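You operate a simulated robot arm through the tools that you are given. There is no shell and no other tool. Be economical: measure what you need, move in short steps, check, and stop when the job is done.

Carry out the task below with a simulated two-armed robot. There is one attempt and no reset: what you move stays moved.

JOB
Bring the wide basket up to the white table, clear it out and carry it back empty.
Fine: both hands carry it; the grey pad goes in the orange bin, the wooden brush on the table.

It is judged by the outcome, as a careful person would: the job done as asked, and still so three seconds after it is handed in. It fails if anything else is knocked over, pushed out of place, dropped, spilled or broken.

ROBOT AND FRAMES
Two 6-joint arms with two-finger parallel grippers on one trunk, on a base that drives. Base frame: it is fixed to the floor where the robot stands at the start and does not move with it; the origin is under the middle of the robot, x ahead of it, y to its left, z up. Readings come in m, rad, newtons and seconds.
The left shoulder is at the start at [0.06, 0.187, 0.997], the right one opposite. With the tool pointing down near the work surface each hand reaches from about 0.1 to 0.58 m from the robot's upright axis, wherever it stands, measured 20 degrees to its own side. Places, roughly: white table [0.2, 0.6, 0.7]; wooden stool [0.5, 0, 0.6]; wide basket [0.5, 0, 0.6]. Payload 1.57 kg a hand.
The TCP of each hand is the grasp point between the finger pads, 0.03 m short of the fingertips. In the tool frame z runs along the fingers and y along their closing line. Largest opening 0.11 m; finger width 0.024, thickness 0.012; the body of the gripper, 0.048 by 0.112 m, starts 0.078 m behind the TCP.
Orientation is told as [roll, pitch, yaw] about the base's x, y, z axes, in that order, counted from this pose: with the fingers straight down and closing along the base's y, the tool's x points along the base's -x, its y along +y and its z along -z.

CONTROLS
- The arms move only by the tool jog_arm. It takes "left_motion", "right_motion" or both (then of equal length, played together; a hand with none holds still); each is a list of rows, each a list of 7 numbers: the shift along the tool's x, y, z in cm, then the turn, a rotation vector about the tool's x, y, z in rad, then the closure, from 0 (fully open) to 1 (shut). In form: [[tx, ty, tz, ax, ay, az, jaw], ...]. A call has 1 to 8 rows; each row is the pose to reach, as a shift and turn from the pose commanded when the call began, along the tool's axes at that moment. Each row takes 0.2 s and may step no farther than 0.05 m and 0.15 rad from the row before; otherwise, or with a gripper value out of range, the whole call is refused. Where a pose cannot be reached the arm comes as near as it can. A force on the tool above 40 N (or 10 N above the force at the start of the call, whichever is more), or a blocked arm, ends the call early, and 0.2 s more pass. Each finger travels about 0.153 m/s and halts on what it meets, pressing with about 43 N; the grip force reading is that of the motor and also rises with nothing between the fingers. The clock runs only during rows and for 0.2 s after the last one: add rows that repeat a pose to give the fingers time. The reply holds the time, the measured pose of the TCP, the force on the tool along the base axes, the opening and the grip force, in the units named above and with some noise.
- Cameras (640 x 400 px; columns grow to the right, rows downward): "scene" is now at [-0.0068, 0.0186, 1.5217]; the picture's right is [0.51, -0.86, 0.00], its down [-0.74, -0.44, -0.51] and it looks along [0.44, 0.26, -0.86] (base axes); focal length 254 px, centre (320, 200). "left" rides on the left gripper at [0.07, -0.016, -0.141] in its tool frame; the picture's right is [0.23, 0.97, 0.00], its down [-0.86, 0.20, -0.48] and it looks along [-0.47, 0.11, 0.88] (tool axes); focal length 222 px, centre (320, 200). "right" rides on the right gripper at [0.07, 0.016, -0.141] in its tool frame; the picture's right is [-0.23, 0.97, 0.00], its down [-0.86, -0.20, -0.48] and it looks along [-0.47, -0.11, 0.88] (tool axes); focal length 222 px, centre (320, 200). There is no depth. A picture from a camera that has moved, and an enlarged one, comes with that camera's place and axes in the base frame and with its lens. The place of the scene camera against the robot may be out by one fixed shift of up to 0.018 m in any direction.
- capture(camera): a new picture of that camera. It takes no simulated time.
- slide_trunk(by): slides the trunk up (or, below 0, down) by that many m; the arms and the scene camera ride with it, the base frame stays. It gives what a move gives, with no picture.
- drive_base(legs): drives the robot by 1 to 6 legs, each [ahead, left, turn to the left] in m, m and rad, along the robot's own axes; the way and the turn of a leg run together, so that a leg with both is an arc; at most 1.5 m and 3.142 rad a leg. The arms and the cameras ride along, it lands a little off, and it stops where it bumps. It gives what a move gives.
- head_to(pan, tilt): turns the head with the scene camera to pan (to the left, within 1.501 rad either way) and tilt (down, from -0.506 to 1.204), counted from straight ahead of the robot. It gives what a move gives.
- inspect(camera, box): a new picture of the part [left, top, right, bottom] of that camera's present view, enlarged. It takes no simulated time.
- close_job(): hands the job in; it is judged then, once.

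Work in short steps. Places have to be worked out from the pictures, the camera data and where the tool is seen: move nearer, look again, correct. Check each grasp and each placing, and mend what went wrong. You have 120 turns and 92 pictures in all, those below and enlarged ones among them. Open the grippers and draw the arms clear of the work before you hand the job in, unless the task says otherwise; then end with one line.

The tools are called after "Emit:" as name(argument=value, ...) on one line, values as JSON. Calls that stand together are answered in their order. jog_arm: Moves the arms, as the interface text tells. Its arguments: {"type":"object","properties":{"left_motion":{"type":"array"},"right_motion":{"type":"array"}},"required":[]} The other tools are called the same way: slide_trunk (by) slides the trunk up or down; drive_base (legs) drives the base; head_to (pan, tilt) turns the head that bears the scene camera; capture (camera) takes a picture; inspect (camera, box) takes an enlarged picture of a part of a camera's view; close_job () hands the job in.

At the start:

```text
time: 0.0
left_ee_pos: [0.3235, 0.3787, 1.0688]
left_orientation: [0.0, 0.0, -0.001]
left_wrist_force: [0.4, 0.0, 0.3]
left_finger_gap: 0.1104
left_finger_force: 0.0
right_ee_pos: [0.3434, 0.0086, 1.1074]
right_orientation: [0.0, -0.001, 0.002]
right_wrist_force: [-0.7, -0.3, 0.7]
right_finger_gap: 0.1097
right_finger_force: 0.0
trunk travel left (down, up): [-0.625, 0.365]
robot x, y, heading: [0.0014, -0.0022, 0.003]
head pan, tilt: [0.536, 1.035]
```

scene: 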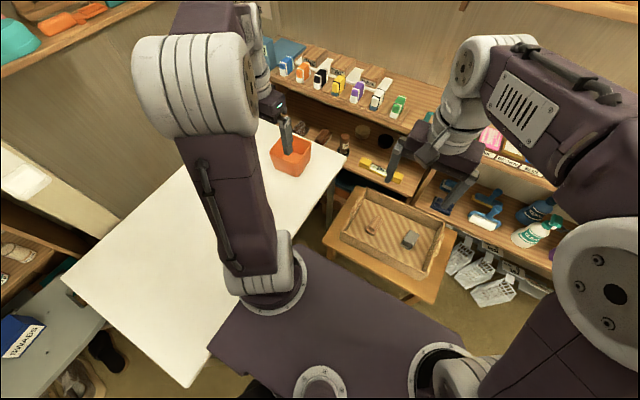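
right: 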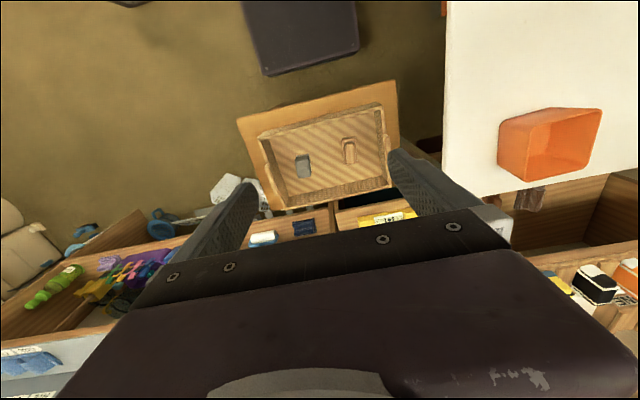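
left: 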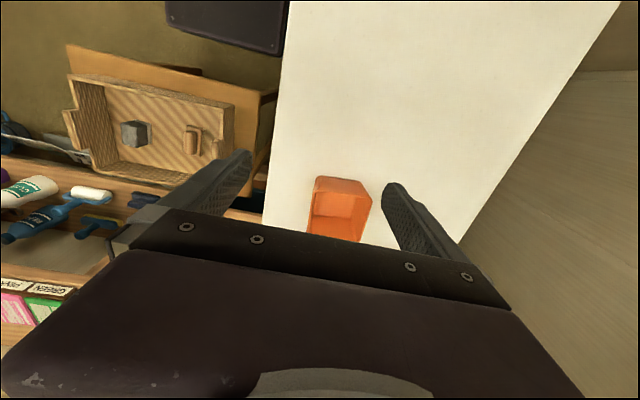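

I'll first point the head at the stool and basket to measure it without the arms in the way.

Emit:
head_to(pan=0.0, tilt=1.1)

Emit:
capture(camera="scene")

Emit:
inspect(camera="right", box=[220, 70, 420, 220])

Emit:
inspect(camera="left", box=[40, 30, 300, 210])

```text
time: 1.0
left_ee_pos: [0.324, 0.3798, 1.0698]
left_orientation: [0.0, 0.0, 0.001]
left_wrist_force: [0.4, 0.3, -0.5]
left_finger_gap: 0.1099
left_finger_force: 0.0
right_ee_pos: [0.3424, 0.0086, 1.1087]
right_orientation: [0.0, 0.0, 0.0]
right_wrist_force: [-0.4, -0.6, -0.7]
right_finger_gap: 0.11
right_finger_force: 0.1
trunk travel left (down, up): [-0.625, 0.365]
robot x, y, heading: [-0.0015, 0.0008, 0.002]
head pan, tilt: [0.0, 1.1]
```

```text
88 pictures are left
camera scene: at [-0.0017, -0.0157, 1.5175], right [0.0, -1.0, 0.0], down [-0.89, 0.0, -0.45], along [0.45, 0.0, -0.89], focal length 254 px, centre (320, 200)
```

scene: 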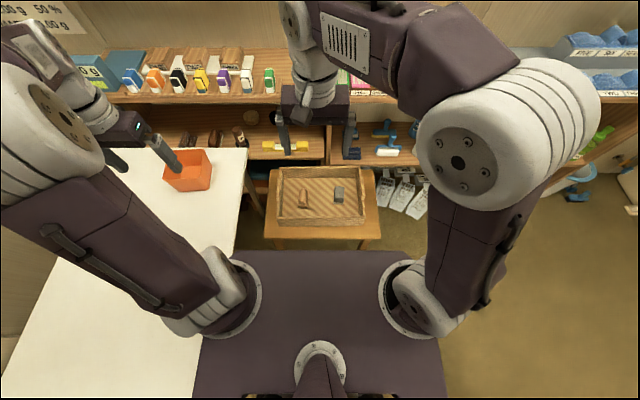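

```text
2.67 times, centred on (320, 145) of right
camera zoom: at [0.2755, 0.0237, 1.2497], right [0.23, 0.97, 0.0], down [0.86, -0.2, 0.48], along [0.47, -0.11, -0.88], focal length 592 px, centre (320, 347)
```

zoom: 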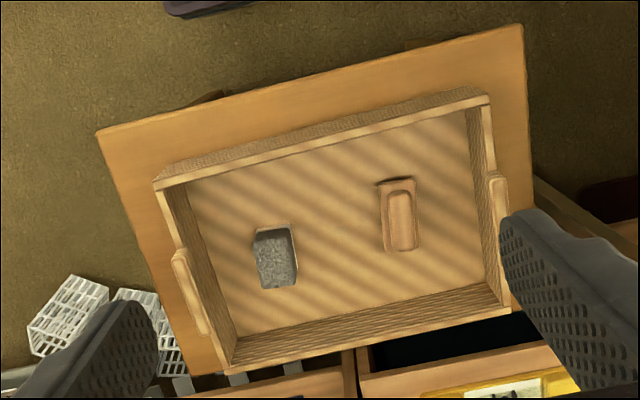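

```text
2.22 times, centred on (170, 120) of left
camera zoom: at [0.255, 0.3626, 1.2112], right [-0.23, 0.97, 0.0], down [0.86, 0.2, 0.48], along [0.47, 0.11, -0.88], focal length 494 px, centre (653, 378)
```

zoom: 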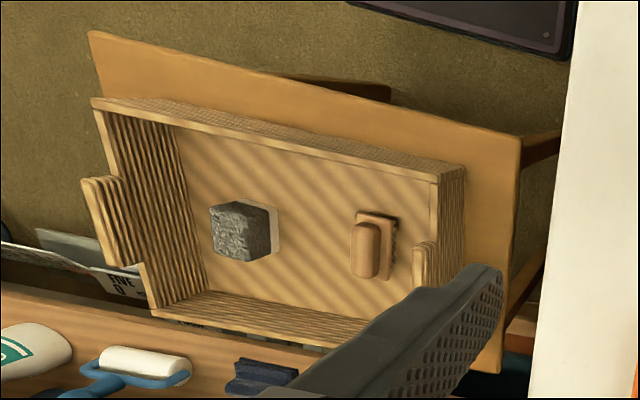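

The basket's rim is at about z = 0.63 and x = 0.37 to 0.61, y = ±0.165, with lugs at both ends. The stool top is about 0.57 and the table about 0.71, with its edge at y = 0.28. I'll bring both hands above the end lugs and look closer.

Emit:
jog_arm(left_motion=[[-2, -2.6, 2.7, 0, 0, 0, 0], [-4, -5.2, 5.4, 0, 0, 0, 0], [-6, -7.8, 8.1, 0, 0, 0, 0], [-8, -10.4, 10.8, 0, 0, 0, 0], [-10, -13, 13.5, 0, 0, 0, 0], [-12, -15.6, 16.2, 0, 0, 0, 0], [-14, -18.2, 18.9, 0, 0, 0, 0], [-15.5, -20.5, 21, 0, 0, 0, 0]], right_motion=[[-1.7, -2.2, 3.2, 0, 0, 0, 0], [-3.4, -4.4, 6.4, 0, 0, 0, 0], [-5.1, -6.6, 9.6, 0, 0, 0, 0], [-6.8, -8.8, 12.8, 0, 0, 0, 0], [-8.5, -11, 16, 0, 0, 0, 0], [-10.2, -13.2, 19.2, 0, 0, 0, 0], [-12, -15.4, 22.4, 0, 0, 0, 0], [-13.5, -17.4, 25, 0, 0, 0, 0]])

Emit:
capture(camera="left")

Emit:
capture(camera="right")

Emit:
capture(camera="scene")

```text
time: 2.8
left_ee_pos: [0.481, 0.1703, 0.8593]
left_orientation: [0.001, 0.002, 0.001]
left_wrist_force: [0.1, -0.7, -0.6]
left_finger_gap: 0.11
left_finger_force: 0.1
right_ee_pos: [0.4806, -0.1686, 0.855]
right_orientation: [0.002, 0.001, 0.001]
right_wrist_force: [0.8, 0.1, 0.7]
right_finger_gap: 0.1098
right_finger_force: 0.1
trunk travel left (down, up): [-0.625, 0.365]
robot x, y, heading: [0.0029, 0.002, -0.003]
head pan, tilt: [0.0, 1.1]
```

```text
85 pictures are left
camera left: at [0.4117, 0.1531, 1.0008], right [-0.23, 0.97, 0.0], down [0.86, 0.2, 0.48], along [0.46, 0.11, -0.88], focal length 222 px, centre (320, 200)
```

left: 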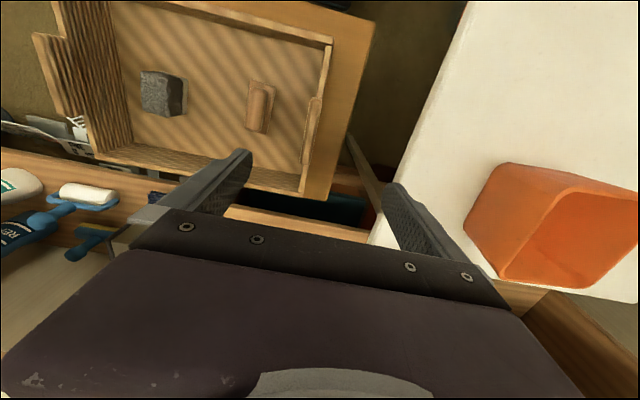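

```text
84 pictures are left
camera right: at [0.4132, -0.1529, 0.9974], right [0.23, 0.97, 0.0], down [0.86, -0.2, 0.48], along [0.46, -0.11, -0.88], focal length 222 px, centre (320, 200)
```

right: 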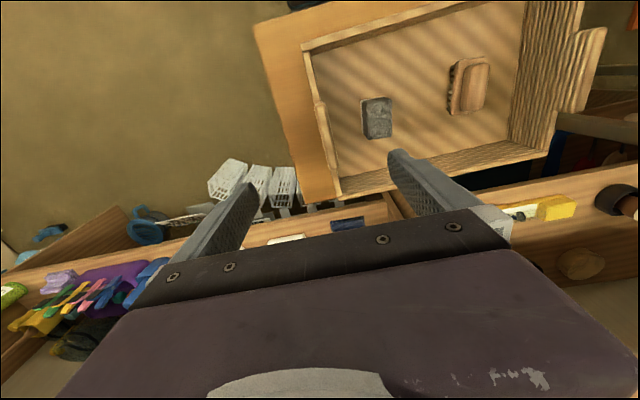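

```text
83 pictures are left
camera scene: at [0.0004, -0.0173, 1.5175], right [0.0, -1.0, 0.0], down [-0.89, 0.0, -0.45], along [0.45, 0.0, -0.89], focal length 254 px, centre (320, 200)
```

scene: 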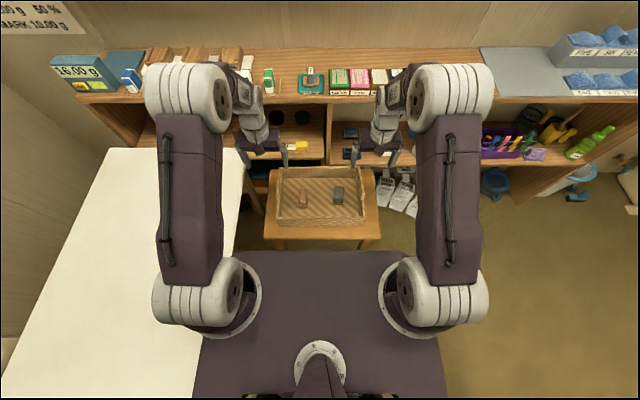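

The lugs look to be at y ≈ +0.153 and −0.163, x ≈ 0.485, with tops near z = 0.70. I'll zoom in to confirm before descending.

Emit:
inspect(camera="left", box=[220, 20, 380, 220])

Emit:
inspect(camera="right", box=[260, 20, 420, 220])

```text
2.00 times, centred on (300, 120) of left
camera zoom: at [0.4117, 0.1531, 1.0008], right [-0.23, 0.97, 0.0], down [0.86, 0.2, 0.48], along [0.46, 0.11, -0.88], focal length 444 px, centre (360, 360)
```

zoom: 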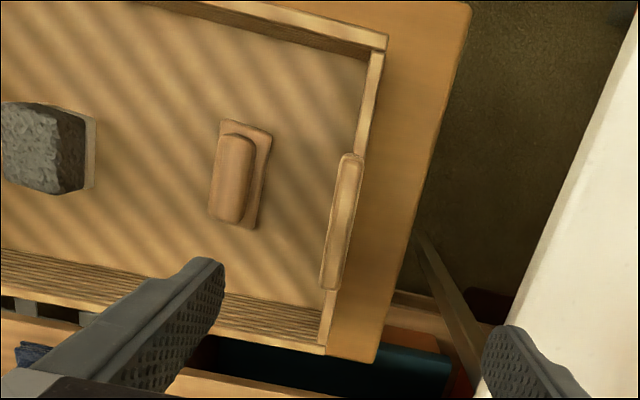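

```text
2.00 times, centred on (340, 120) of right
camera zoom: at [0.4132, -0.1529, 0.9974], right [0.23, 0.97, 0.0], down [0.86, -0.2, 0.48], along [0.46, -0.11, -0.88], focal length 444 px, centre (280, 360)
```

zoom: 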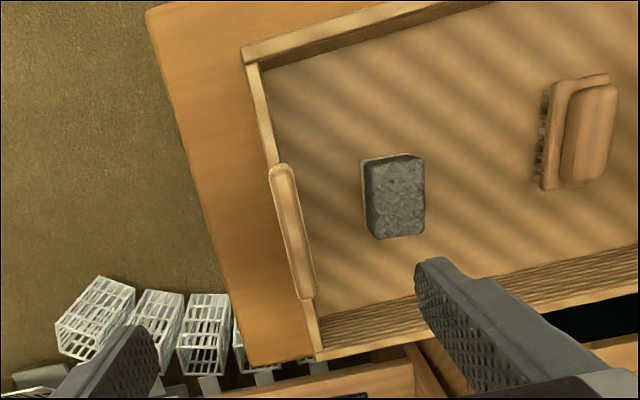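

Both lug centres are near x = 0.474, at y = +0.155 and −0.159. I'll descend with the fingers open to just short of grasp height, then check.

Emit:
jog_arm(left_motion=[[0.7, -1.5, 4, 0, 0, 0, 0], [0.7, -1.5, 8, 0, 0, 0, 0], [0.7, -1.5, 12, 0, 0, 0, 0], [0.7, -1.5, 15.9, 0, 0, 0, 0]], right_motion=[[0.7, 1.0, 4, 0, 0, 0, 0], [0.7, 1.0, 8, 0, 0, 0, 0], [0.7, 1.0, 12, 0, 0, 0, 0], [0.7, 1.0, 15.5, 0, 0, 0, 0]])

Emit:
capture(camera="left")

Emit:
capture(camera="right")

```text
time: 3.8
left_ee_pos: [0.4744, 0.1581, 0.7005]
left_orientation: [0.002, 0.002, 0.002]
left_wrist_force: [-0.5, -0.2, -0.4]
left_finger_gap: 0.1102
left_finger_force: 0.2
right_ee_pos: [0.4704, -0.1546, 0.698]
right_orientation: [-0.002, 0.0, 0.0]
right_wrist_force: [0.8, -0.3, -1.1]
right_finger_gap: 0.1101
right_finger_force: 0.1
trunk travel left (down, up): [-0.625, 0.365]
robot x, y, heading: [-0.0021, 0.0026, -0.003]
head pan, tilt: [0.0, 1.1]
```

```text
80 pictures are left
camera left: at [0.4057, 0.1404, 0.8416], right [-0.23, 0.97, 0.0], down [0.86, 0.2, 0.48], along [0.47, 0.11, -0.88], focal length 222 px, centre (320, 200)
```

left: 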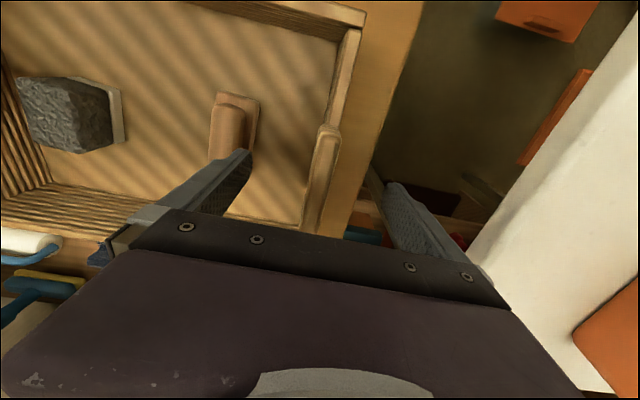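

```text
79 pictures are left
camera right: at [0.4029, -0.1398, 0.8403], right [0.23, 0.97, 0.0], down [0.86, -0.2, 0.48], along [0.47, -0.11, -0.88], focal length 222 px, centre (320, 200)
```

right: 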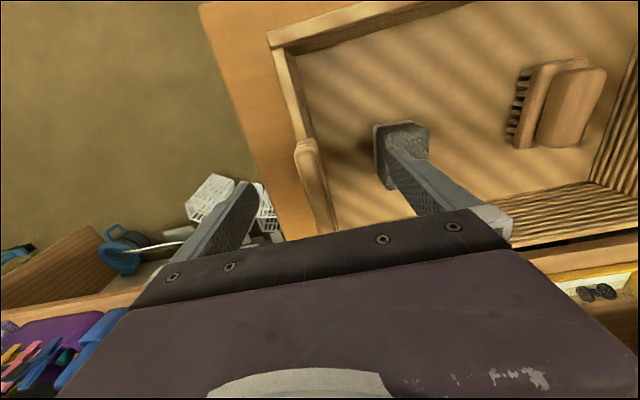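

The lugs sit centrally between the fingers, with tops near z = 0.69. I'll lower to z ≈ 0.665 and trim y by about 5 mm, then close both hands.

Emit:
jog_arm(left_motion=[[0, -0.4, 1.8, 0, 0, 0, 0], [0, -0.4, 3.5, 0, 0, 0, 0], [0, -0.4, 3.5, 0, 0, 0, 0.6], [0, -0.4, 3.5, 0, 0, 0, 1], [0, -0.4, 3.5, 0, 0, 0, 1], [0, -0.4, 3.5, 0, 0, 0, 1]], right_motion=[[-0.3, -0.5, 1.7, 0, 0, 0, 0], [-0.3, -0.5, 3.3, 0, 0, 0, 0], [-0.3, -0.5, 3.3, 0, 0, 0, 0.6], [-0.3, -0.5, 3.3, 0, 0, 0, 1], [-0.3, -0.5, 3.3, 0, 0, 0, 1], [-0.3, -0.5, 3.3, 0, 0, 0, 1]])

Emit:
capture(camera="left")

Emit:
capture(camera="right")

```text
time: 5.2
left_ee_pos: [0.4718, 0.1534, 0.6654]
left_orientation: [-0.001, -0.002, 0.002]
left_wrist_force: [4.4, -21.7, 0.5]
left_finger_gap: 0.0159
left_finger_force: 31.2
right_ee_pos: [0.4746, -0.16, 0.6677]
right_orientation: [-0.001, 0.0, 0.003]
right_wrist_force: [-3.6, 21.8, 1.6]
right_finger_gap: 0.016
right_finger_force: 31.7
trunk travel left (down, up): [-0.625, 0.365]
robot x, y, heading: [-0.0052, -0.0007, 0.002]
head pan, tilt: [0.0, 1.1]
```

```text
78 pictures are left
camera left: at [0.4026, 0.137, 0.8065], right [-0.23, 0.97, 0.0], down [0.85, 0.2, 0.48], along [0.47, 0.11, -0.88], focal length 222 px, centre (320, 200)
```

left: 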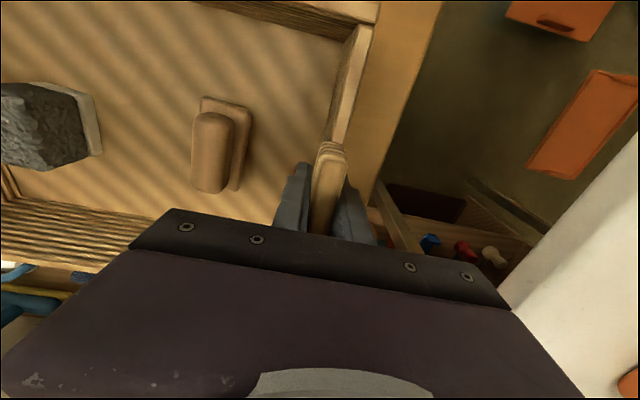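

```text
77 pictures are left
camera right: at [0.4063, -0.1449, 0.8098], right [0.23, 0.97, 0.0], down [0.86, -0.2, 0.48], along [0.47, -0.11, -0.88], focal length 222 px, centre (320, 200)
```

right: 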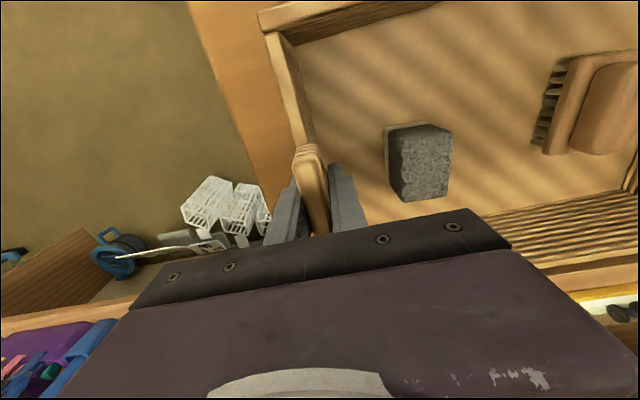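

Both lugs are gripped, but the arms pull about 21 N against each other. I'll ease the hands 1.5 mm inward each to relax that.

Emit:
jog_arm(left_motion=[[0, -0.15, 0, 0, 0, 0, 1], [0, -0.15, 0, 0, 0, 0, 1]], right_motion=[[0, 0.15, 0, 0, 0, 0, 1], [0, 0.15, 0, 0, 0, 0, 1]])

```text
time: 5.8
left_ee_pos: [0.4728, 0.1522, 0.665]
left_orientation: [-0.001, -0.003, 0.001]
left_wrist_force: [5.1, -5.6, -0.5]
left_finger_gap: 0.0158
left_finger_force: 31.8
right_ee_pos: [0.4751, -0.1607, 0.6681]
right_orientation: [0.001, 0.0, 0.002]
right_wrist_force: [-7.5, 4.2, 4.7]
right_finger_gap: 0.0159
right_finger_force: 31.3
trunk travel left (down, up): [-0.625, 0.365]
robot x, y, heading: [0.0019, -0.0019, -0.0]
head pan, tilt: [0.0, 1.1]
```

Forces are now low. I'll record the rest pose (left x 0.472, y 0.153, z 0.665) and raise the trunk 4 cm as a lift test.

Emit:
slide_trunk(by=0.04)

Emit:
capture(camera="scene")

Emit:
capture(camera="left")

```text
time: 6.6
left_ee_pos: [0.4724, 0.1548, 0.7062]
left_orientation: [0.0, 0.001, 0.001]
left_wrist_force: [5.8, 7.6, -2.6]
left_finger_gap: 0.0162
left_finger_force: 31.6
right_ee_pos: [0.4748, -0.1589, 0.7077]
right_orientation: [0.0, 0.002, -0.001]
right_wrist_force: [-5.0, -7.8, -1.6]
right_finger_gap: 0.016
right_finger_force: 31.8
trunk travel left (down, up): [-0.665, 0.325]
robot x, y, heading: [0.0016, 0.0002, -0.001]
head pan, tilt: [0.0, 1.1]
```

```text
76 pictures are left
camera scene: at [-0.0002, -0.0159, 1.5575], right [0.0, -1.0, 0.0], down [-0.89, 0.0, -0.45], along [0.45, 0.0, -0.89], focal length 254 px, centre (320, 200)
```

scene: 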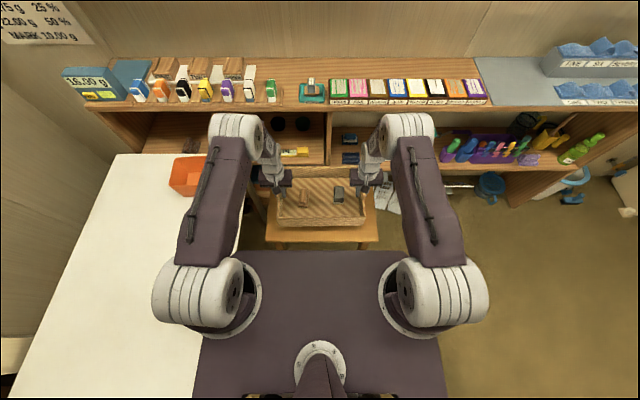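

```text
75 pictures are left
camera left: at [0.4038, 0.137, 0.8467], right [-0.23, 0.97, 0.0], down [0.86, 0.2, 0.48], along [0.47, 0.11, -0.88], focal length 222 px, centre (320, 200)
```

left: 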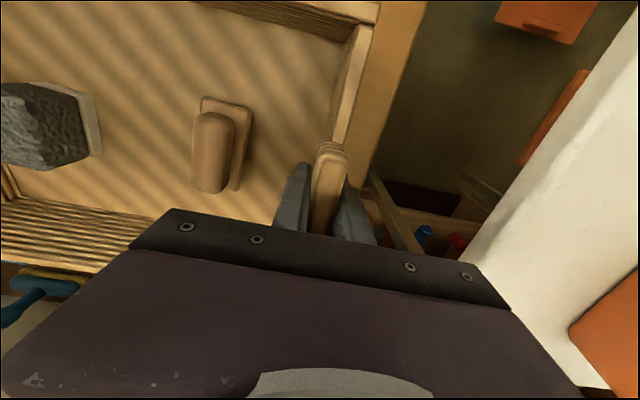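

The basket is up and level with both items still in it. I'll raise another 0.24 m so it clears the orange bin during the turn.

Emit:
slide_trunk(by=0.24)

Emit:
drive_base(legs=[[0, 0, 0.5]])

Emit:
capture(camera="scene")

```text
time: 9.1
left_ee_pos: [0.4719, 0.1534, 0.9444]
left_orientation: [0.0, 0.0, 0.001]
left_wrist_force: [4.5, 30.0, -2.8]
left_finger_gap: 0.0163
left_finger_force: 31.8
right_ee_pos: [0.4751, -0.1604, 0.9475]
right_orientation: [0.001, -0.001, 0.0]
right_wrist_force: [-6.3, -29.9, -1.9]
right_finger_gap: 0.016
right_finger_force: 31.3
trunk travel left (down, up): [-0.905, 0.085]
robot x, y, heading: [-0.0015, -0.0002, -0.003]
head pan, tilt: [0.0, 1.1]
```

```text
time: 10.9
left_ee_pos: [0.3367, 0.3634, 0.945]
left_orientation: [0.002, 0.002, 0.51]
left_wrist_force: [-12.5, 31.5, -3.5]
left_finger_gap: 0.0162
left_finger_force: 31.8
right_ee_pos: [0.4938, 0.0911, 0.9485]
right_orientation: [-0.002, 0.0, 0.508]
right_wrist_force: [13.3, -31.4, -0.6]
right_finger_gap: 0.0157
right_finger_force: 31.9
trunk travel left (down, up): [-0.905, 0.085]
robot x, y, heading: [0.0005, -0.0014, 0.508]
head pan, tilt: [0.0, 1.1]
```

```text
74 pictures are left
camera scene: at [-0.0008, -0.0144, 1.7975], right [0.49, -0.87, 0.0], down [-0.78, -0.43, -0.45], along [0.4, 0.22, -0.89], focal length 254 px, centre (320, 200)
```

scene: 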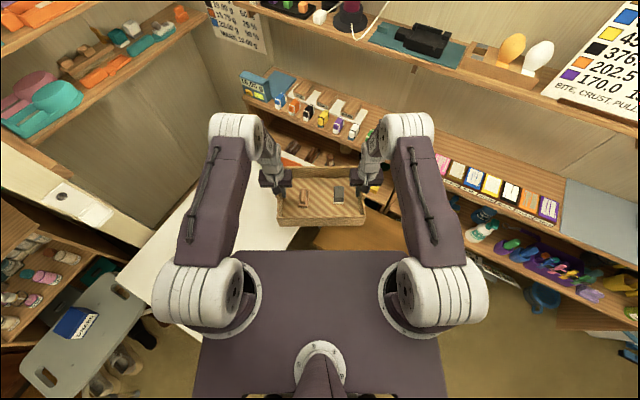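

The turn is going well. The inward squeeze has grown to about 33 N, so I'll ease the hands 2 mm apart each, then continue turning to face the table.

Emit:
jog_arm(left_motion=[[0, 0.2, 0, 0, 0, 0, 1], [0, 0.2, 0, 0, 0, 0, 1]], right_motion=[[0, -0.2, 0, 0, 0, 0, 1], [0, -0.2, 0, 0, 0, 0, 1]])

Emit:
drive_base(legs=[[0, 0, 0.53], [0, 0, 0.53]])

Emit:
capture(camera="scene")

```text
time: 11.5
left_ee_pos: [0.3368, 0.365, 0.9452]
left_orientation: [-0.003, 0.001, 0.509]
left_wrist_force: [26.6, -33.7, -4.7]
left_finger_gap: 0.0162
left_finger_force: 31.4
right_ee_pos: [0.4933, 0.0919, 0.9476]
right_orientation: [0.001, 0.0, 0.509]
right_wrist_force: [-26.4, 33.6, 0.3]
right_finger_gap: 0.0161
right_finger_force: 31.6
trunk travel left (down, up): [-0.905, 0.085]
robot x, y, heading: [-0.0016, -0.0003, 0.507]
head pan, tilt: [0.0, 1.1]
```

```text
time: 13.1
left_ee_pos: [0.1636, 0.4677, 0.9443]
left_orientation: [0.0, 0.0, 0.924]
left_wrist_force: [3.8, 2.8, -7.0]
left_finger_gap: 0.0161
left_finger_force: 31.2
right_ee_pos: [0.4161, 0.281, 0.9465]
right_orientation: [0.001, 0.003, 0.926]
right_wrist_force: [-3.9, -2.8, 1.6]
right_finger_gap: 0.0161
right_finger_force: 31.9
trunk travel left (down, up): [-0.905, 0.085]
robot x, y, heading: [-0.0003, -0.002, 0.918]
head pan, tilt: [0.0, 1.1]
stopped in leg 1: the force on the tool passed its limit (the readings are from after the stop); the commanded pose is now the measured one
```

```text
73 pictures are left
camera scene: at [-0.002, -0.0127, 1.7975], right [0.79, -0.61, 0.0], down [-0.54, -0.71, -0.45], along [0.28, 0.36, -0.89], focal length 254 px, centre (320, 200)
```

scene: 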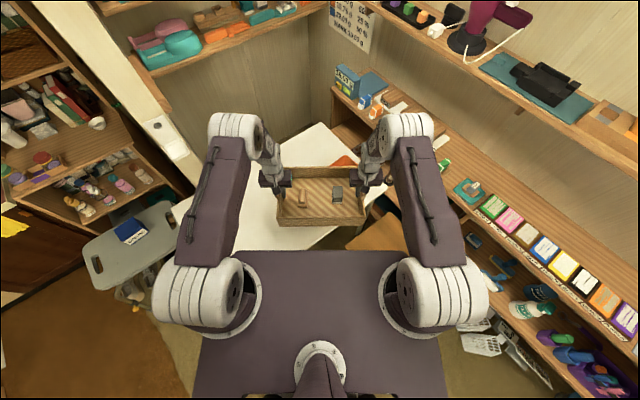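

The pull between the hands tripped the limit, which reset the commands and relaxed the forces to about 4 N. The basket is still held level, so I'll turn the remaining 0.65 rad.

Emit:
drive_base(legs=[[0, 0, 0.65]])

Emit:
capture(camera="scene")

Emit:
capture(camera="right")

Emit:
capture(camera="left")

```text
time: 15.3
left_ee_pos: [-0.1523, 0.4717, 0.9462]
left_orientation: [-0.001, 0.0, 1.568]
left_wrist_force: [1.2, 5.0, -5.6]
left_finger_gap: 0.016
left_finger_force: 31.7
right_ee_pos: [0.1611, 0.4755, 0.9463]
right_orientation: [0.0, 0.002, 1.574]
right_wrist_force: [-1.3, -4.9, 1.2]
right_finger_gap: 0.0159
right_finger_force: 30.8
trunk travel left (down, up): [-0.905, 0.085]
robot x, y, heading: [-0.0006, -0.0011, 1.564]
head pan, tilt: [0.0, 1.1]
```

```text
72 pictures are left
camera scene: at [-0.0042, -0.0118, 1.7975], right [1.0, 0.0, 0.0], down [0.0, -0.89, -0.45], along [0.0, 0.45, -0.89], focal length 254 px, centre (320, 200)
```

scene: 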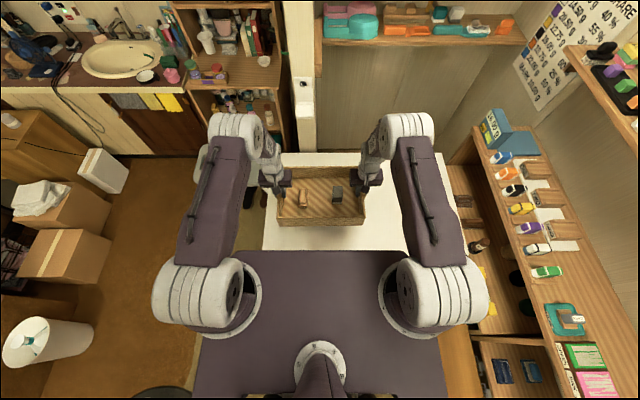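

```text
71 pictures are left
camera right: at [0.147, 0.4042, 1.0892], right [-0.97, 0.22, 0.0], down [0.2, 0.86, 0.48], along [0.11, 0.46, -0.88], focal length 222 px, centre (320, 200)
```

right: 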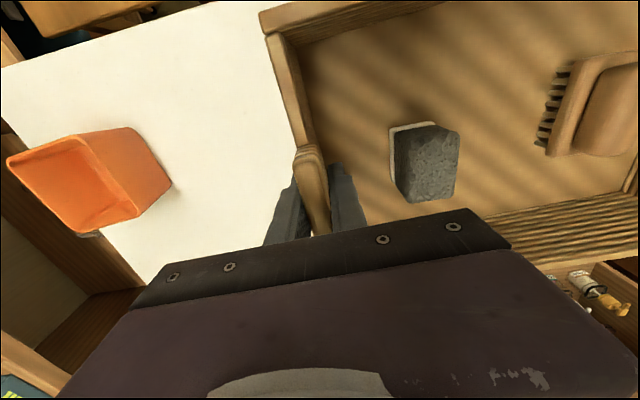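

```text
70 pictures are left
camera left: at [-0.1357, 0.4018, 1.0871], right [-0.97, -0.23, 0.0], down [-0.2, 0.86, 0.48], along [-0.11, 0.47, -0.88], focal length 222 px, centre (320, 200)
```

left: 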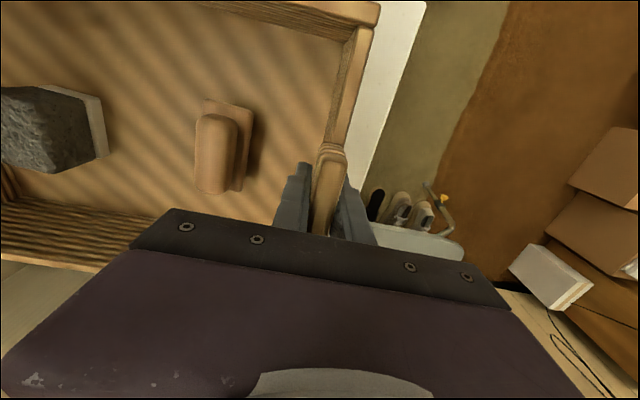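

The basket is over the table: its edges are at x ≈ −0.255 and y ≈ 0.28, so the footprint fits. I'll lower in stages, expecting contact near TCP z ≈ 0.80.

Emit:
slide_trunk(by=-0.115)

Emit:
capture(camera="left")

Emit:
capture(camera="right")

```text
time: 16.8
left_ee_pos: [-0.1539, 0.4722, 0.83]
left_orientation: [-0.002, -0.003, 1.569]
left_wrist_force: [1.3, 2.6, -6.0]
left_finger_gap: 0.016
left_finger_force: 31.8
right_ee_pos: [0.1612, 0.4736, 0.8322]
right_orientation: [0.001, 0.003, 1.575]
right_wrist_force: [-2.0, -5.2, 1.4]
right_finger_gap: 0.0158
right_finger_force: 31.6
trunk travel left (down, up): [-0.79, 0.2]
robot x, y, heading: [0.0002, -0.0017, 1.572]
head pan, tilt: [0.0, 1.1]
```

```text
69 pictures are left
camera left: at [-0.1361, 0.4017, 0.9722], right [-0.97, -0.23, 0.0], down [-0.2, 0.85, 0.48], along [-0.11, 0.47, -0.88], focal length 222 px, centre (320, 200)
```

left: 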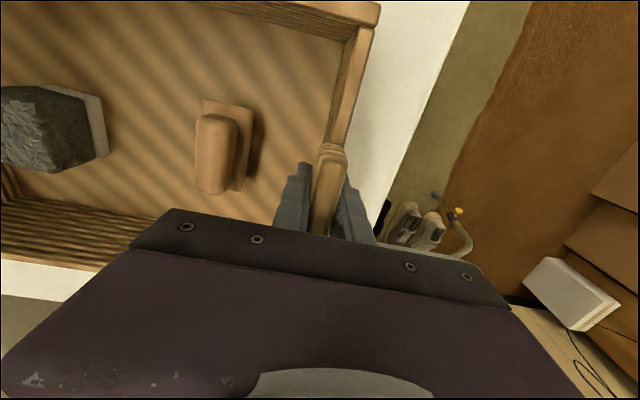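

```text
68 pictures are left
camera right: at [0.1467, 0.4039, 0.9743], right [-0.97, 0.22, 0.0], down [0.2, 0.86, 0.48], along [0.11, 0.46, -0.88], focal length 222 px, centre (320, 200)
```

right: 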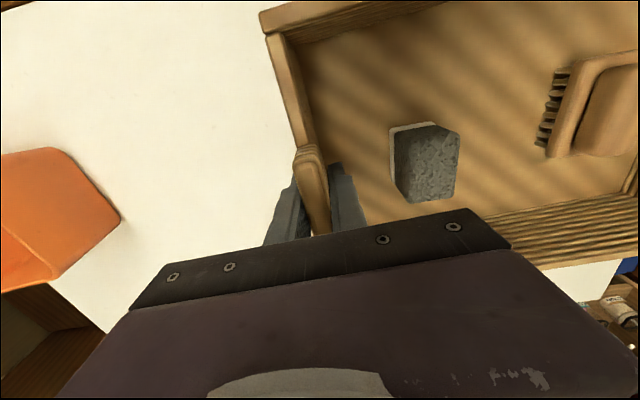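

About 2–3 cm remain. I'll lower in small steps and watch the wrist force.

Emit:
slide_trunk(by=-0.018)

Emit:
slide_trunk(by=-0.005)

```text
time: 17.4
left_ee_pos: [-0.1523, 0.4721, 0.8112]
left_orientation: [-0.003, -0.002, 1.57]
left_wrist_force: [0.7, 3.7, -5.7]
left_finger_gap: 0.016
left_finger_force: 30.9
right_ee_pos: [0.161, 0.4745, 0.8138]
right_orientation: [0.0, 0.004, 1.574]
right_wrist_force: [-1.1, -4.5, 1.3]
right_finger_gap: 0.0158
right_finger_force: 31.4
trunk travel left (down, up): [-0.772, 0.218]
robot x, y, heading: [-0.0013, 0.0009, 1.571]
head pan, tilt: [0.0, 1.1]
```

```text
time: 17.9
left_ee_pos: [-0.1524, 0.4718, 0.8074]
left_orientation: [-0.003, -0.002, 1.57]
left_wrist_force: [0.4, 4.4, -5.7]
left_finger_gap: 0.0163
left_finger_force: 31.5
right_ee_pos: [0.1606, 0.4745, 0.8092]
right_orientation: [0.001, 0.003, 1.574]
right_wrist_force: [-1.6, -4.5, 1.9]
right_finger_gap: 0.0157
right_finger_force: 31.7
trunk travel left (down, up): [-0.767, 0.223]
robot x, y, heading: [-0.0004, 0.0024, 1.566]
head pan, tilt: [0.0, 1.1]
```

No contact yet, so I'll continue in 4 mm steps.

Emit:
slide_trunk(by=-0.004)

Emit:
slide_trunk(by=-0.004)

```text
time: 18.5
left_ee_pos: [-0.1531, 0.4704, 0.8044]
left_orientation: [-0.002, -0.003, 1.569]
left_wrist_force: [-0.5, 7.6, 0.7]
left_finger_gap: 0.0162
left_finger_force: 31.3
right_ee_pos: [0.1612, 0.4741, 0.8071]
right_orientation: [-0.001, -0.001, 1.576]
right_wrist_force: [0.4, -4.5, 24.1]
right_finger_gap: 0.016
right_finger_force: 31.7
trunk travel left (down, up): [-0.763, 0.227]
robot x, y, heading: [0.0017, -0.0021, 1.569]
head pan, tilt: [0.0, 1.1]
```

```text
time: 19.0
left_ee_pos: [-0.1538, 0.4699, 0.8034]
left_orientation: [-0.004, -0.008, 1.568]
left_wrist_force: [-4.0, 5.2, 29.2]
left_finger_gap: 0.0162
left_finger_force: 32.1
right_ee_pos: [0.1594, 0.4723, 0.8049]
right_orientation: [0.001, -0.007, 1.574]
right_wrist_force: [-0.6, 1.9, 34.0]
right_finger_gap: 0.0156
right_finger_force: 31.6
trunk travel left (down, up): [-0.759, 0.231]
robot x, y, heading: [-0.0027, -0.0009, 1.567]
head pan, tilt: [0.0, 1.1]
```

The basket is seated, with about 30 N on both hands. I'll release and raise both hands.

Emit:
jog_arm(left_motion=[[0, 0, 0, 0, 0, 0, 0.3], [0, 0, 0, 0, 0, 0, 0], [0, 0, 0, 0, 0, 0, 0], [0, 0, -4, 0, 0, 0, 0], [0, 0, -8, 0, 0, 0, 0], [0, 0, -12, 0, 0, 0, 0]], right_motion=[[0, 0, 0, 0, 0, 0, 0.3], [0, 0, 0, 0, 0, 0, 0], [0, 0, 0, 0, 0, 0, 0], [0, 0, -4, 0, 0, 0, 0], [0, 0, -8, 0, 0, 0, 0], [0, 0, -12, 0, 0, 0, 0]])

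Emit:
capture(camera="right")

Emit:
capture(camera="scene")

```text
time: 20.4
left_ee_pos: [-0.1507, 0.4685, 0.9198]
left_orientation: [-0.002, -0.002, 1.57]
left_wrist_force: [0.6, 0.8, -0.3]
left_finger_gap: 0.1099
left_finger_force: 0.1
right_ee_pos: [0.1611, 0.4758, 0.9232]
right_orientation: [0.001, 0.003, 1.575]
right_wrist_force: [0.6, 0.1, 0.4]
right_finger_gap: 0.1102
right_finger_force: 0.0
trunk travel left (down, up): [-0.759, 0.231]
robot x, y, heading: [0.0033, -0.0019, 1.575]
head pan, tilt: [0.0, 1.1]
```

```text
67 pictures are left
camera right: at [0.1474, 0.4053, 1.0647], right [-0.97, 0.22, 0.0], down [0.2, 0.86, 0.48], along [0.11, 0.47, -0.88], focal length 222 px, centre (320, 200)
```

right: 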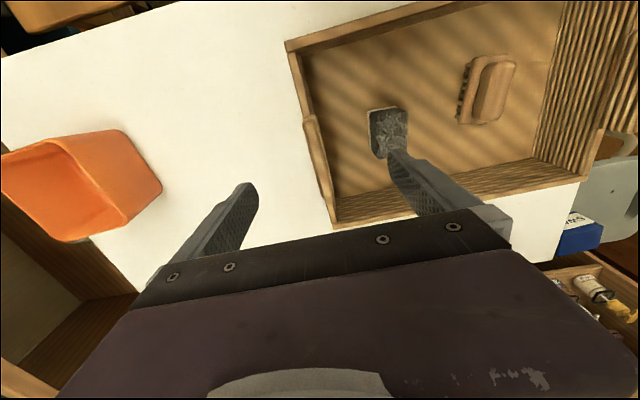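

```text
66 pictures are left
camera scene: at [-0.0051, -0.0145, 1.6514], right [1.0, 0.0, 0.0], down [0.0, -0.89, -0.45], along [0.0, 0.45, -0.89], focal length 254 px, centre (320, 200)
```

scene: 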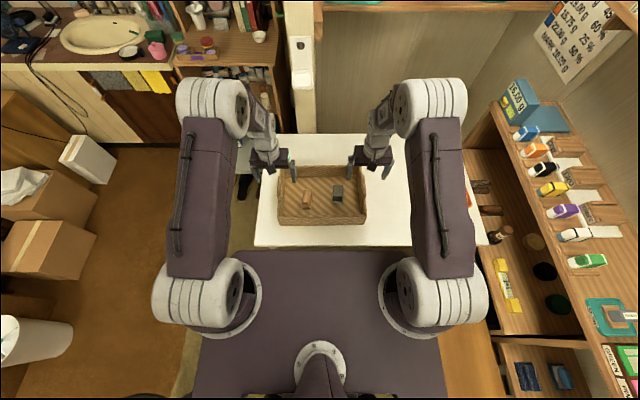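

Both items are in reach: the pad is near (0.07, 0.48) and the brush near (−0.06, 0.466). The left hand moves aside while the right hand goes above the brush.

Emit:
jog_arm(left_motion=[[1, 2, -1, 0, 0, 0, 0], [2, 4, -2, 0, 0, 0, 0], [3, 6, -3, 0, 0, 0, 0], [4, 8, -4, 0, 0, 0, 0], [5, 10, -5, 0, 0, 0, 0], [5, 10, -5, 0, 0, 0, 0]], right_motion=[[0, 0, 0, 0, 0, 0, 0], [0, 4.5, 0, 0, 0, 0, 0], [0.3, 9, 0, 0, 0, 0, 0], [0.6, 13.5, 0, 0, 0, 0, 0], [1.0, 18, 1.5, 0, 0, 0, 0], [1.0, 22.2, 3, 0, 0, 0, 0]])

Emit:
capture(camera="right")

```text
time: 21.8
left_ee_pos: [-0.2527, 0.4224, 0.9669]
left_orientation: [-0.001, 0.0, 1.57]
left_wrist_force: [-0.7, 0.4, -0.4]
left_finger_gap: 0.1101
left_finger_force: 0.1
right_ee_pos: [-0.0635, 0.4648, 0.8903]
right_orientation: [-0.002, 0.004, 1.573]
right_wrist_force: [-0.1, -0.2, 0.7]
right_finger_gap: 0.1101
right_finger_force: 0.1
trunk travel left (down, up): [-0.759, 0.231]
robot x, y, heading: [-0.0029, 0.0008, 1.568]
head pan, tilt: [0.0, 1.1]
```

```text
65 pictures are left
camera right: at [-0.0782, 0.3952, 1.0322], right [-0.97, 0.22, 0.0], down [0.2, 0.86, 0.48], along [0.11, 0.46, -0.88], focal length 222 px, centre (320, 200)
```

right: 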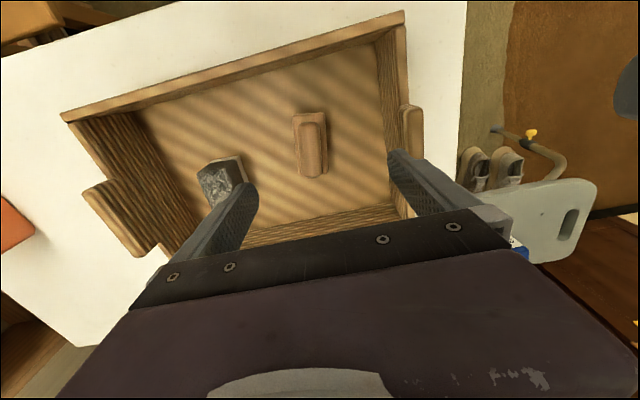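

The brush is centred near (−0.052, 0.465), with its long side along y, so the fingers will close across it. I'll descend part way and look.

Emit:
jog_arm(right_motion=[[0, -1.15, 3, 0, 0, 0, 0], [0, -1.15, 6, 0, 0, 0, 0], [0, -1.15, 9, 0, 0, 0, 0]])

Emit:
capture(camera="right")

```text
time: 22.6
left_ee_pos: [-0.2513, 0.4226, 0.9678]
left_orientation: [0.0, -0.001, 1.569]
left_wrist_force: [-0.4, 0.5, 0.2]
left_finger_gap: 0.11
left_finger_force: 0.1
right_ee_pos: [-0.0515, 0.4648, 0.7991]
right_orientation: [0.0, 0.001, 1.574]
right_wrist_force: [0.4, -0.7, 0.0]
right_finger_gap: 0.1099
right_finger_force: 0.0
trunk travel left (down, up): [-0.759, 0.231]
robot x, y, heading: [0.0005, -0.0029, 1.563]
head pan, tilt: [0.0, 1.1]
```

```text
64 pictures are left
camera right: at [-0.065, 0.3945, 0.9416], right [-0.97, 0.22, 0.0], down [0.2, 0.86, 0.48], along [0.11, 0.46, -0.88], focal length 222 px, centre (320, 200)
```

right: 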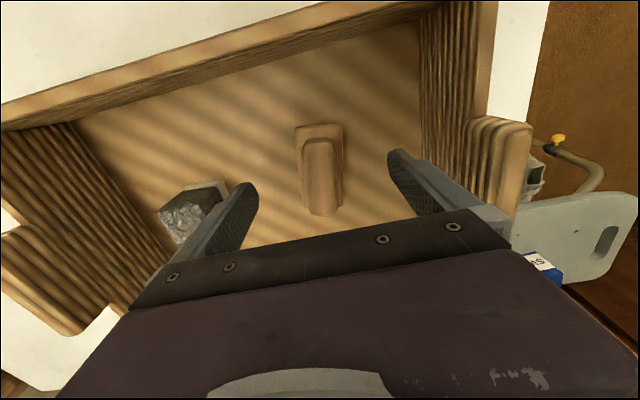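

The brush is centred between the fingers with about 5 mm to trim. The pad and walls are clear of the fingers, so I'll lower to z ≈ 0.758 and close.

Emit:
jog_arm(right_motion=[[-0.5, -0.5, 2, 0, 0, 0, 0], [-0.5, -0.5, 4.1, 0, 0, 0, 0], [-0.5, -0.5, 4.1, 0, 0, 0, 0.5], [-0.5, -0.5, 4.1, 0, 0, 0, 1], [-0.5, -0.5, 4.1, 0, 0, 0, 1], [-0.5, -0.5, 4.1, 0, 0, 0, 1]])

Emit:
capture(camera="right")

```text
time: 24.0
left_ee_pos: [-0.2513, 0.4224, 0.968]
left_orientation: [-0.001, -0.002, 1.569]
left_wrist_force: [-0.7, 0.1, -0.1]
left_finger_gap: 0.11
left_finger_force: 0.0
right_ee_pos: [-0.0454, 0.4678, 0.7597]
right_orientation: [-0.001, 0.001, 1.574]
right_wrist_force: [0.5, -0.3, 0.9]
right_finger_gap: 0.0391
right_finger_force: 42.6
trunk travel left (down, up): [-0.759, 0.231]
robot x, y, heading: [0.0033, -0.0022, 1.571]
head pan, tilt: [0.0, 1.1]
```

```text
63 pictures are left
camera right: at [-0.0611, 0.3976, 0.9017], right [-0.97, 0.22, 0.0], down [0.2, 0.86, 0.48], along [0.11, 0.46, -0.88], focal length 222 px, centre (320, 200)
```

right: 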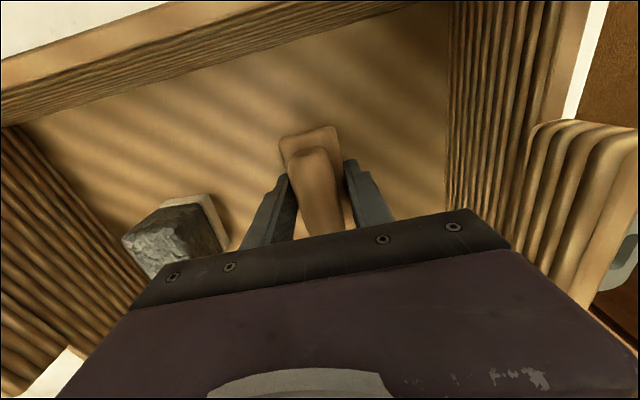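

The brush is gripped with a 39 mm gap. I'll lift it clear of the rim and check.

Emit:
jog_arm(right_motion=[[0, 0, -4, 0, 0, 0, 1], [0, 0, -8, 0, 0, 0, 1], [0, 0, -12, 0, 0, 0, 1], [0, 0, -16, 0, 0, 0, 1], [0, -4.5, -17, 0, 0, 0, 1], [0, -9, -17, 0, 0, 0, 1], [0, -13, -17, 0, 0, 0, 1], [0, -17, -17, 0, 0, 0, 1]])

Emit:
capture(camera="right")

```text
time: 25.8
left_ee_pos: [-0.2504, 0.4211, 0.9684]
left_orientation: [0.0, -0.003, 1.568]
left_wrist_force: [-0.2, -0.2, 0.4]
left_finger_gap: 0.1099
left_finger_force: 0.1
right_ee_pos: [0.1263, 0.4673, 0.9322]
right_orientation: [0.001, 0.001, 1.576]
right_wrist_force: [1.4, -0.1, -0.6]
right_finger_gap: 0.0389
right_finger_force: 43.4
trunk travel left (down, up): [-0.759, 0.231]
robot x, y, heading: [0.001, -0.0071, 1.572]
head pan, tilt: [0.0, 1.1]
```

```text
62 pictures are left
camera right: at [0.1121, 0.3973, 1.074], right [-0.97, 0.22, 0.0], down [0.2, 0.86, 0.48], along [0.11, 0.46, -0.88], focal length 222 px, centre (320, 200)
```

right: 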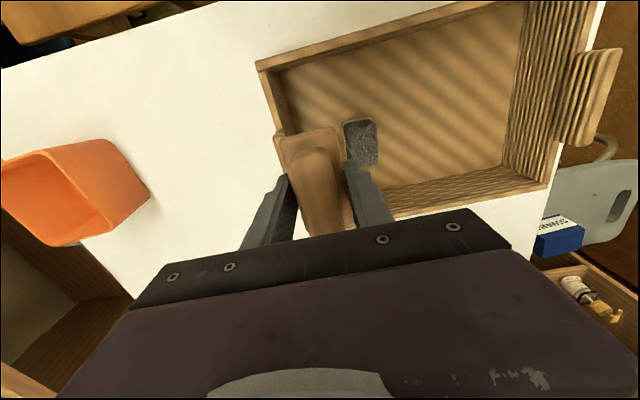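

The brush is held firmly. I'll take it to (0.27, 0.45), the clear space between basket and bin, and lower to just above the table.

Emit:
jog_arm(right_motion=[[0.5, -4.5, 0, 0, 0, 0, 1], [1.0, -9, 0, 0, 0, 0, 1], [1.7, -13.5, 0, 0, 0, 0, 1], [1.7, -14.4, 4, 0, 0, 0, 1], [1.7, -14.4, 8, 0, 0, 0, 1], [1.7, -14.4, 12, 0, 0, 0, 1], [1.7, -14.4, 15.7, 0, 0, 0, 1]])

Emit:
capture(camera="right")

```text
time: 27.4
left_ee_pos: [-0.2519, 0.423, 0.9675]
left_orientation: [0.0, 0.002, 1.57]
left_wrist_force: [0.1, 0.5, -0.3]
left_finger_gap: 0.1101
left_finger_force: 0.0
right_ee_pos: [0.2668, 0.4514, 0.7715]
right_orientation: [0.0, 0.002, 1.573]
right_wrist_force: [-0.2, 0.5, -0.8]
right_finger_gap: 0.0387
right_finger_force: 42.9
trunk travel left (down, up): [-0.759, 0.231]
robot x, y, heading: [-0.001, -0.0031, 1.567]
head pan, tilt: [0.0, 1.1]
```

```text
61 pictures are left
camera right: at [0.2525, 0.3813, 0.9137], right [-0.97, 0.22, 0.0], down [0.2, 0.86, 0.48], along [0.11, 0.46, -0.88], focal length 222 px, centre (320, 200)
```

right: 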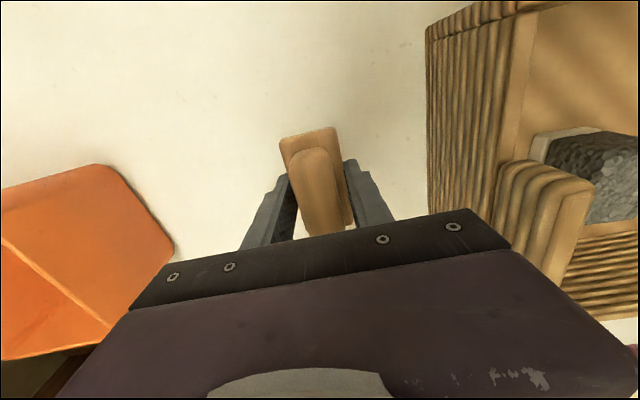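

Clear on both sides. I'll lower gently toward contact.

Emit:
jog_arm(right_motion=[[0, 0, 0.8, 0, 0, 0, 1], [0, 0, 1.4, 0, 0, 0, 1], [0, 0, 1.7, 0, 0, 0, 1]])

Emit:
jog_arm(right_motion=[[0, 0, 0.2, 0, 0, 0, 1], [0, 0, 0.4, 0, 0, 0, 1]])

```text
time: 28.2
left_ee_pos: [-0.252, 0.4217, 0.9683]
left_orientation: [-0.002, -0.002, 1.569]
left_wrist_force: [-0.1, 0.2, 0.1]
left_finger_gap: 0.1099
left_finger_force: 0.1
right_ee_pos: [0.2685, 0.4523, 0.7549]
right_orientation: [-0.001, 0.0, 1.575]
right_wrist_force: [-0.3, -1.0, -0.3]
right_finger_gap: 0.0389
right_finger_force: 43.2
trunk travel left (down, up): [-0.759, 0.231]
robot x, y, heading: [0.0022, -0.0012, 1.569]
head pan, tilt: [0.0, 1.1]
```

```text
time: 28.8
left_ee_pos: [-0.2523, 0.4221, 0.9687]
left_orientation: [-0.001, -0.001, 1.569]
left_wrist_force: [0.0, 1.0, -0.8]
left_finger_gap: 0.1099
left_finger_force: 0.1
right_ee_pos: [0.2689, 0.4526, 0.7523]
right_orientation: [0.001, 0.003, 1.574]
right_wrist_force: [-0.9, 0.0, 0.5]
right_finger_gap: 0.039
right_finger_force: 42.8
trunk travel left (down, up): [-0.759, 0.231]
robot x, y, heading: [-0.0034, -0.0008, 1.567]
head pan, tilt: [0.0, 1.1]
```

No contact yet at z = 0.752, so I'll keep going in 2 mm steps.

Emit:
jog_arm(right_motion=[[0, 0, 0.2, 0, 0, 0, 1], [0, 0, 0.3, 0, 0, 0, 1]])

Emit:
jog_arm(right_motion=[[0, 0, 0.2, 0, 0, 0, 1], [0, 0, 0.2, 0, 0, 0, 1]])

```text
time: 29.4
left_ee_pos: [-0.2527, 0.4197, 0.9682]
left_orientation: [-0.003, -0.005, 1.569]
left_wrist_force: [-0.5, 1.2, 0.1]
left_finger_gap: 0.1101
left_finger_force: 0.0
right_ee_pos: [0.2694, 0.4517, 0.7518]
right_orientation: [-0.001, -0.002, 1.575]
right_wrist_force: [2.2, 0.5, 17.8]
right_finger_gap: 0.039
right_finger_force: 42.7
trunk travel left (down, up): [-0.759, 0.231]
robot x, y, heading: [-0.0036, 0.0006, 1.574]
head pan, tilt: [0.0, 1.1]
```

```text
time: 30.0
left_ee_pos: [-0.2524, 0.4182, 0.969]
left_orientation: [-0.001, -0.007, 1.569]
left_wrist_force: [-0.4, 1.1, 0.0]
left_finger_gap: 0.1102
left_finger_force: 0.1
right_ee_pos: [0.2692, 0.4516, 0.7506]
right_orientation: [-0.004, -0.004, 1.574]
right_wrist_force: [6.9, 2.7, 40.0]
right_finger_gap: 0.039
right_finger_force: 42.9
trunk travel left (down, up): [-0.759, 0.231]
robot x, y, heading: [0.0022, -0.0011, 1.568]
head pan, tilt: [0.0, 1.1]
```

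Contact is clear. I'll back off 1.5 mm, open, and rise straight up.

Emit:
jog_arm(right_motion=[[0, 0, -0.2, 0, 0, 0, 1], [0, 0, -0.2, 0, 0, 0, 0.5], [0, 0, -0.2, 0, 0, 0, 0.1], [0, 0, -0.2, 0, 0, 0, 0.1], [0, 0, -4, 0, 0, 0, 0.1], [0, 0, -8, 0, 0, 0, 0.1], [0, 0, -12, 0, 0, 0, 0.1], [0, 0, -16, 0, 0, 0, 0]])

Emit:
capture(camera="right")

```text
time: 31.8
left_ee_pos: [-0.2527, 0.4211, 0.9693]
left_orientation: [0.0, -0.002, 1.568]
left_wrist_force: [0.2, -0.7, 0.2]
left_finger_gap: 0.1097
left_finger_force: 0.1
right_ee_pos: [0.2659, 0.4516, 0.9079]
right_orientation: [-0.001, 0.001, 1.575]
right_wrist_force: [0.0, -0.6, -0.1]
right_finger_gap: 0.1099
right_finger_force: 0.0
trunk travel left (down, up): [-0.759, 0.231]
robot x, y, heading: [0.0006, -0.001, 1.572]
head pan, tilt: [0.0, 1.1]
```

```text
60 pictures are left
camera right: at [0.2514, 0.3809, 1.051], right [-0.97, 0.22, 0.0], down [0.2, 0.86, 0.48], along [0.11, 0.46, -0.88], focal length 222 px, centre (320, 200)
```

right: 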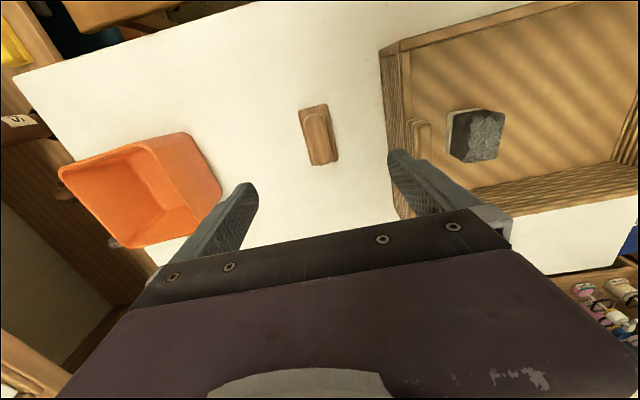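

The brush stands on the table. The bin's opening is about 0.13 × 0.11 m, centred near (0.52, 0.46), with its rim at z ≈ 0.79. Next the right hand goes above the pad.

Emit:
jog_arm(right_motion=[[-0.7, 4.5, 0, 0, 0, 0, 0], [-1.4, 9, 0, 0, 0, 0, 0], [-2.1, 13.5, 0, 0, 0, 0, 0], [-2.8, 18, 1, 0, 0, 0, 0], [-3.1, 20, 3, 0, 0, 0, 0]])

Emit:
capture(camera="right")

```text
time: 33.0
left_ee_pos: [-0.2529, 0.423, 0.968]
left_orientation: [-0.002, -0.001, 1.569]
left_wrist_force: [0.2, 0.0, 0.2]
left_finger_gap: 0.11
left_finger_force: 0.1
right_ee_pos: [0.0657, 0.4825, 0.8787]
right_orientation: [-0.001, 0.004, 1.573]
right_wrist_force: [0.7, -1.4, 0.4]
right_finger_gap: 0.1099
right_finger_force: 0.1
trunk travel left (down, up): [-0.759, 0.231]
robot x, y, heading: [0.0017, 0.0014, 1.572]
head pan, tilt: [0.0, 1.1]
```

```text
59 pictures are left
camera right: at [0.0512, 0.4122, 1.0199], right [-0.97, 0.22, 0.0], down [0.2, 0.86, 0.48], along [0.11, 0.46, -0.88], focal length 222 px, centre (320, 200)
```

right: 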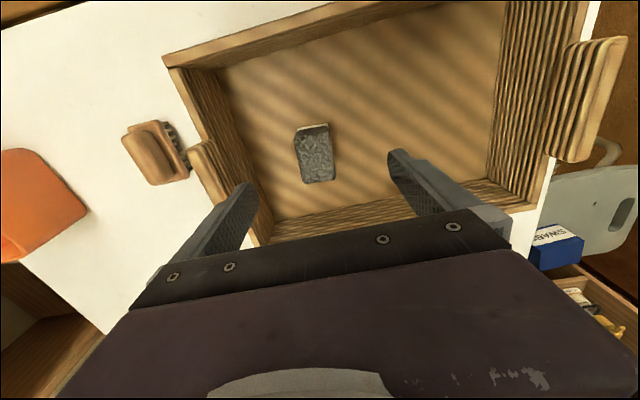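

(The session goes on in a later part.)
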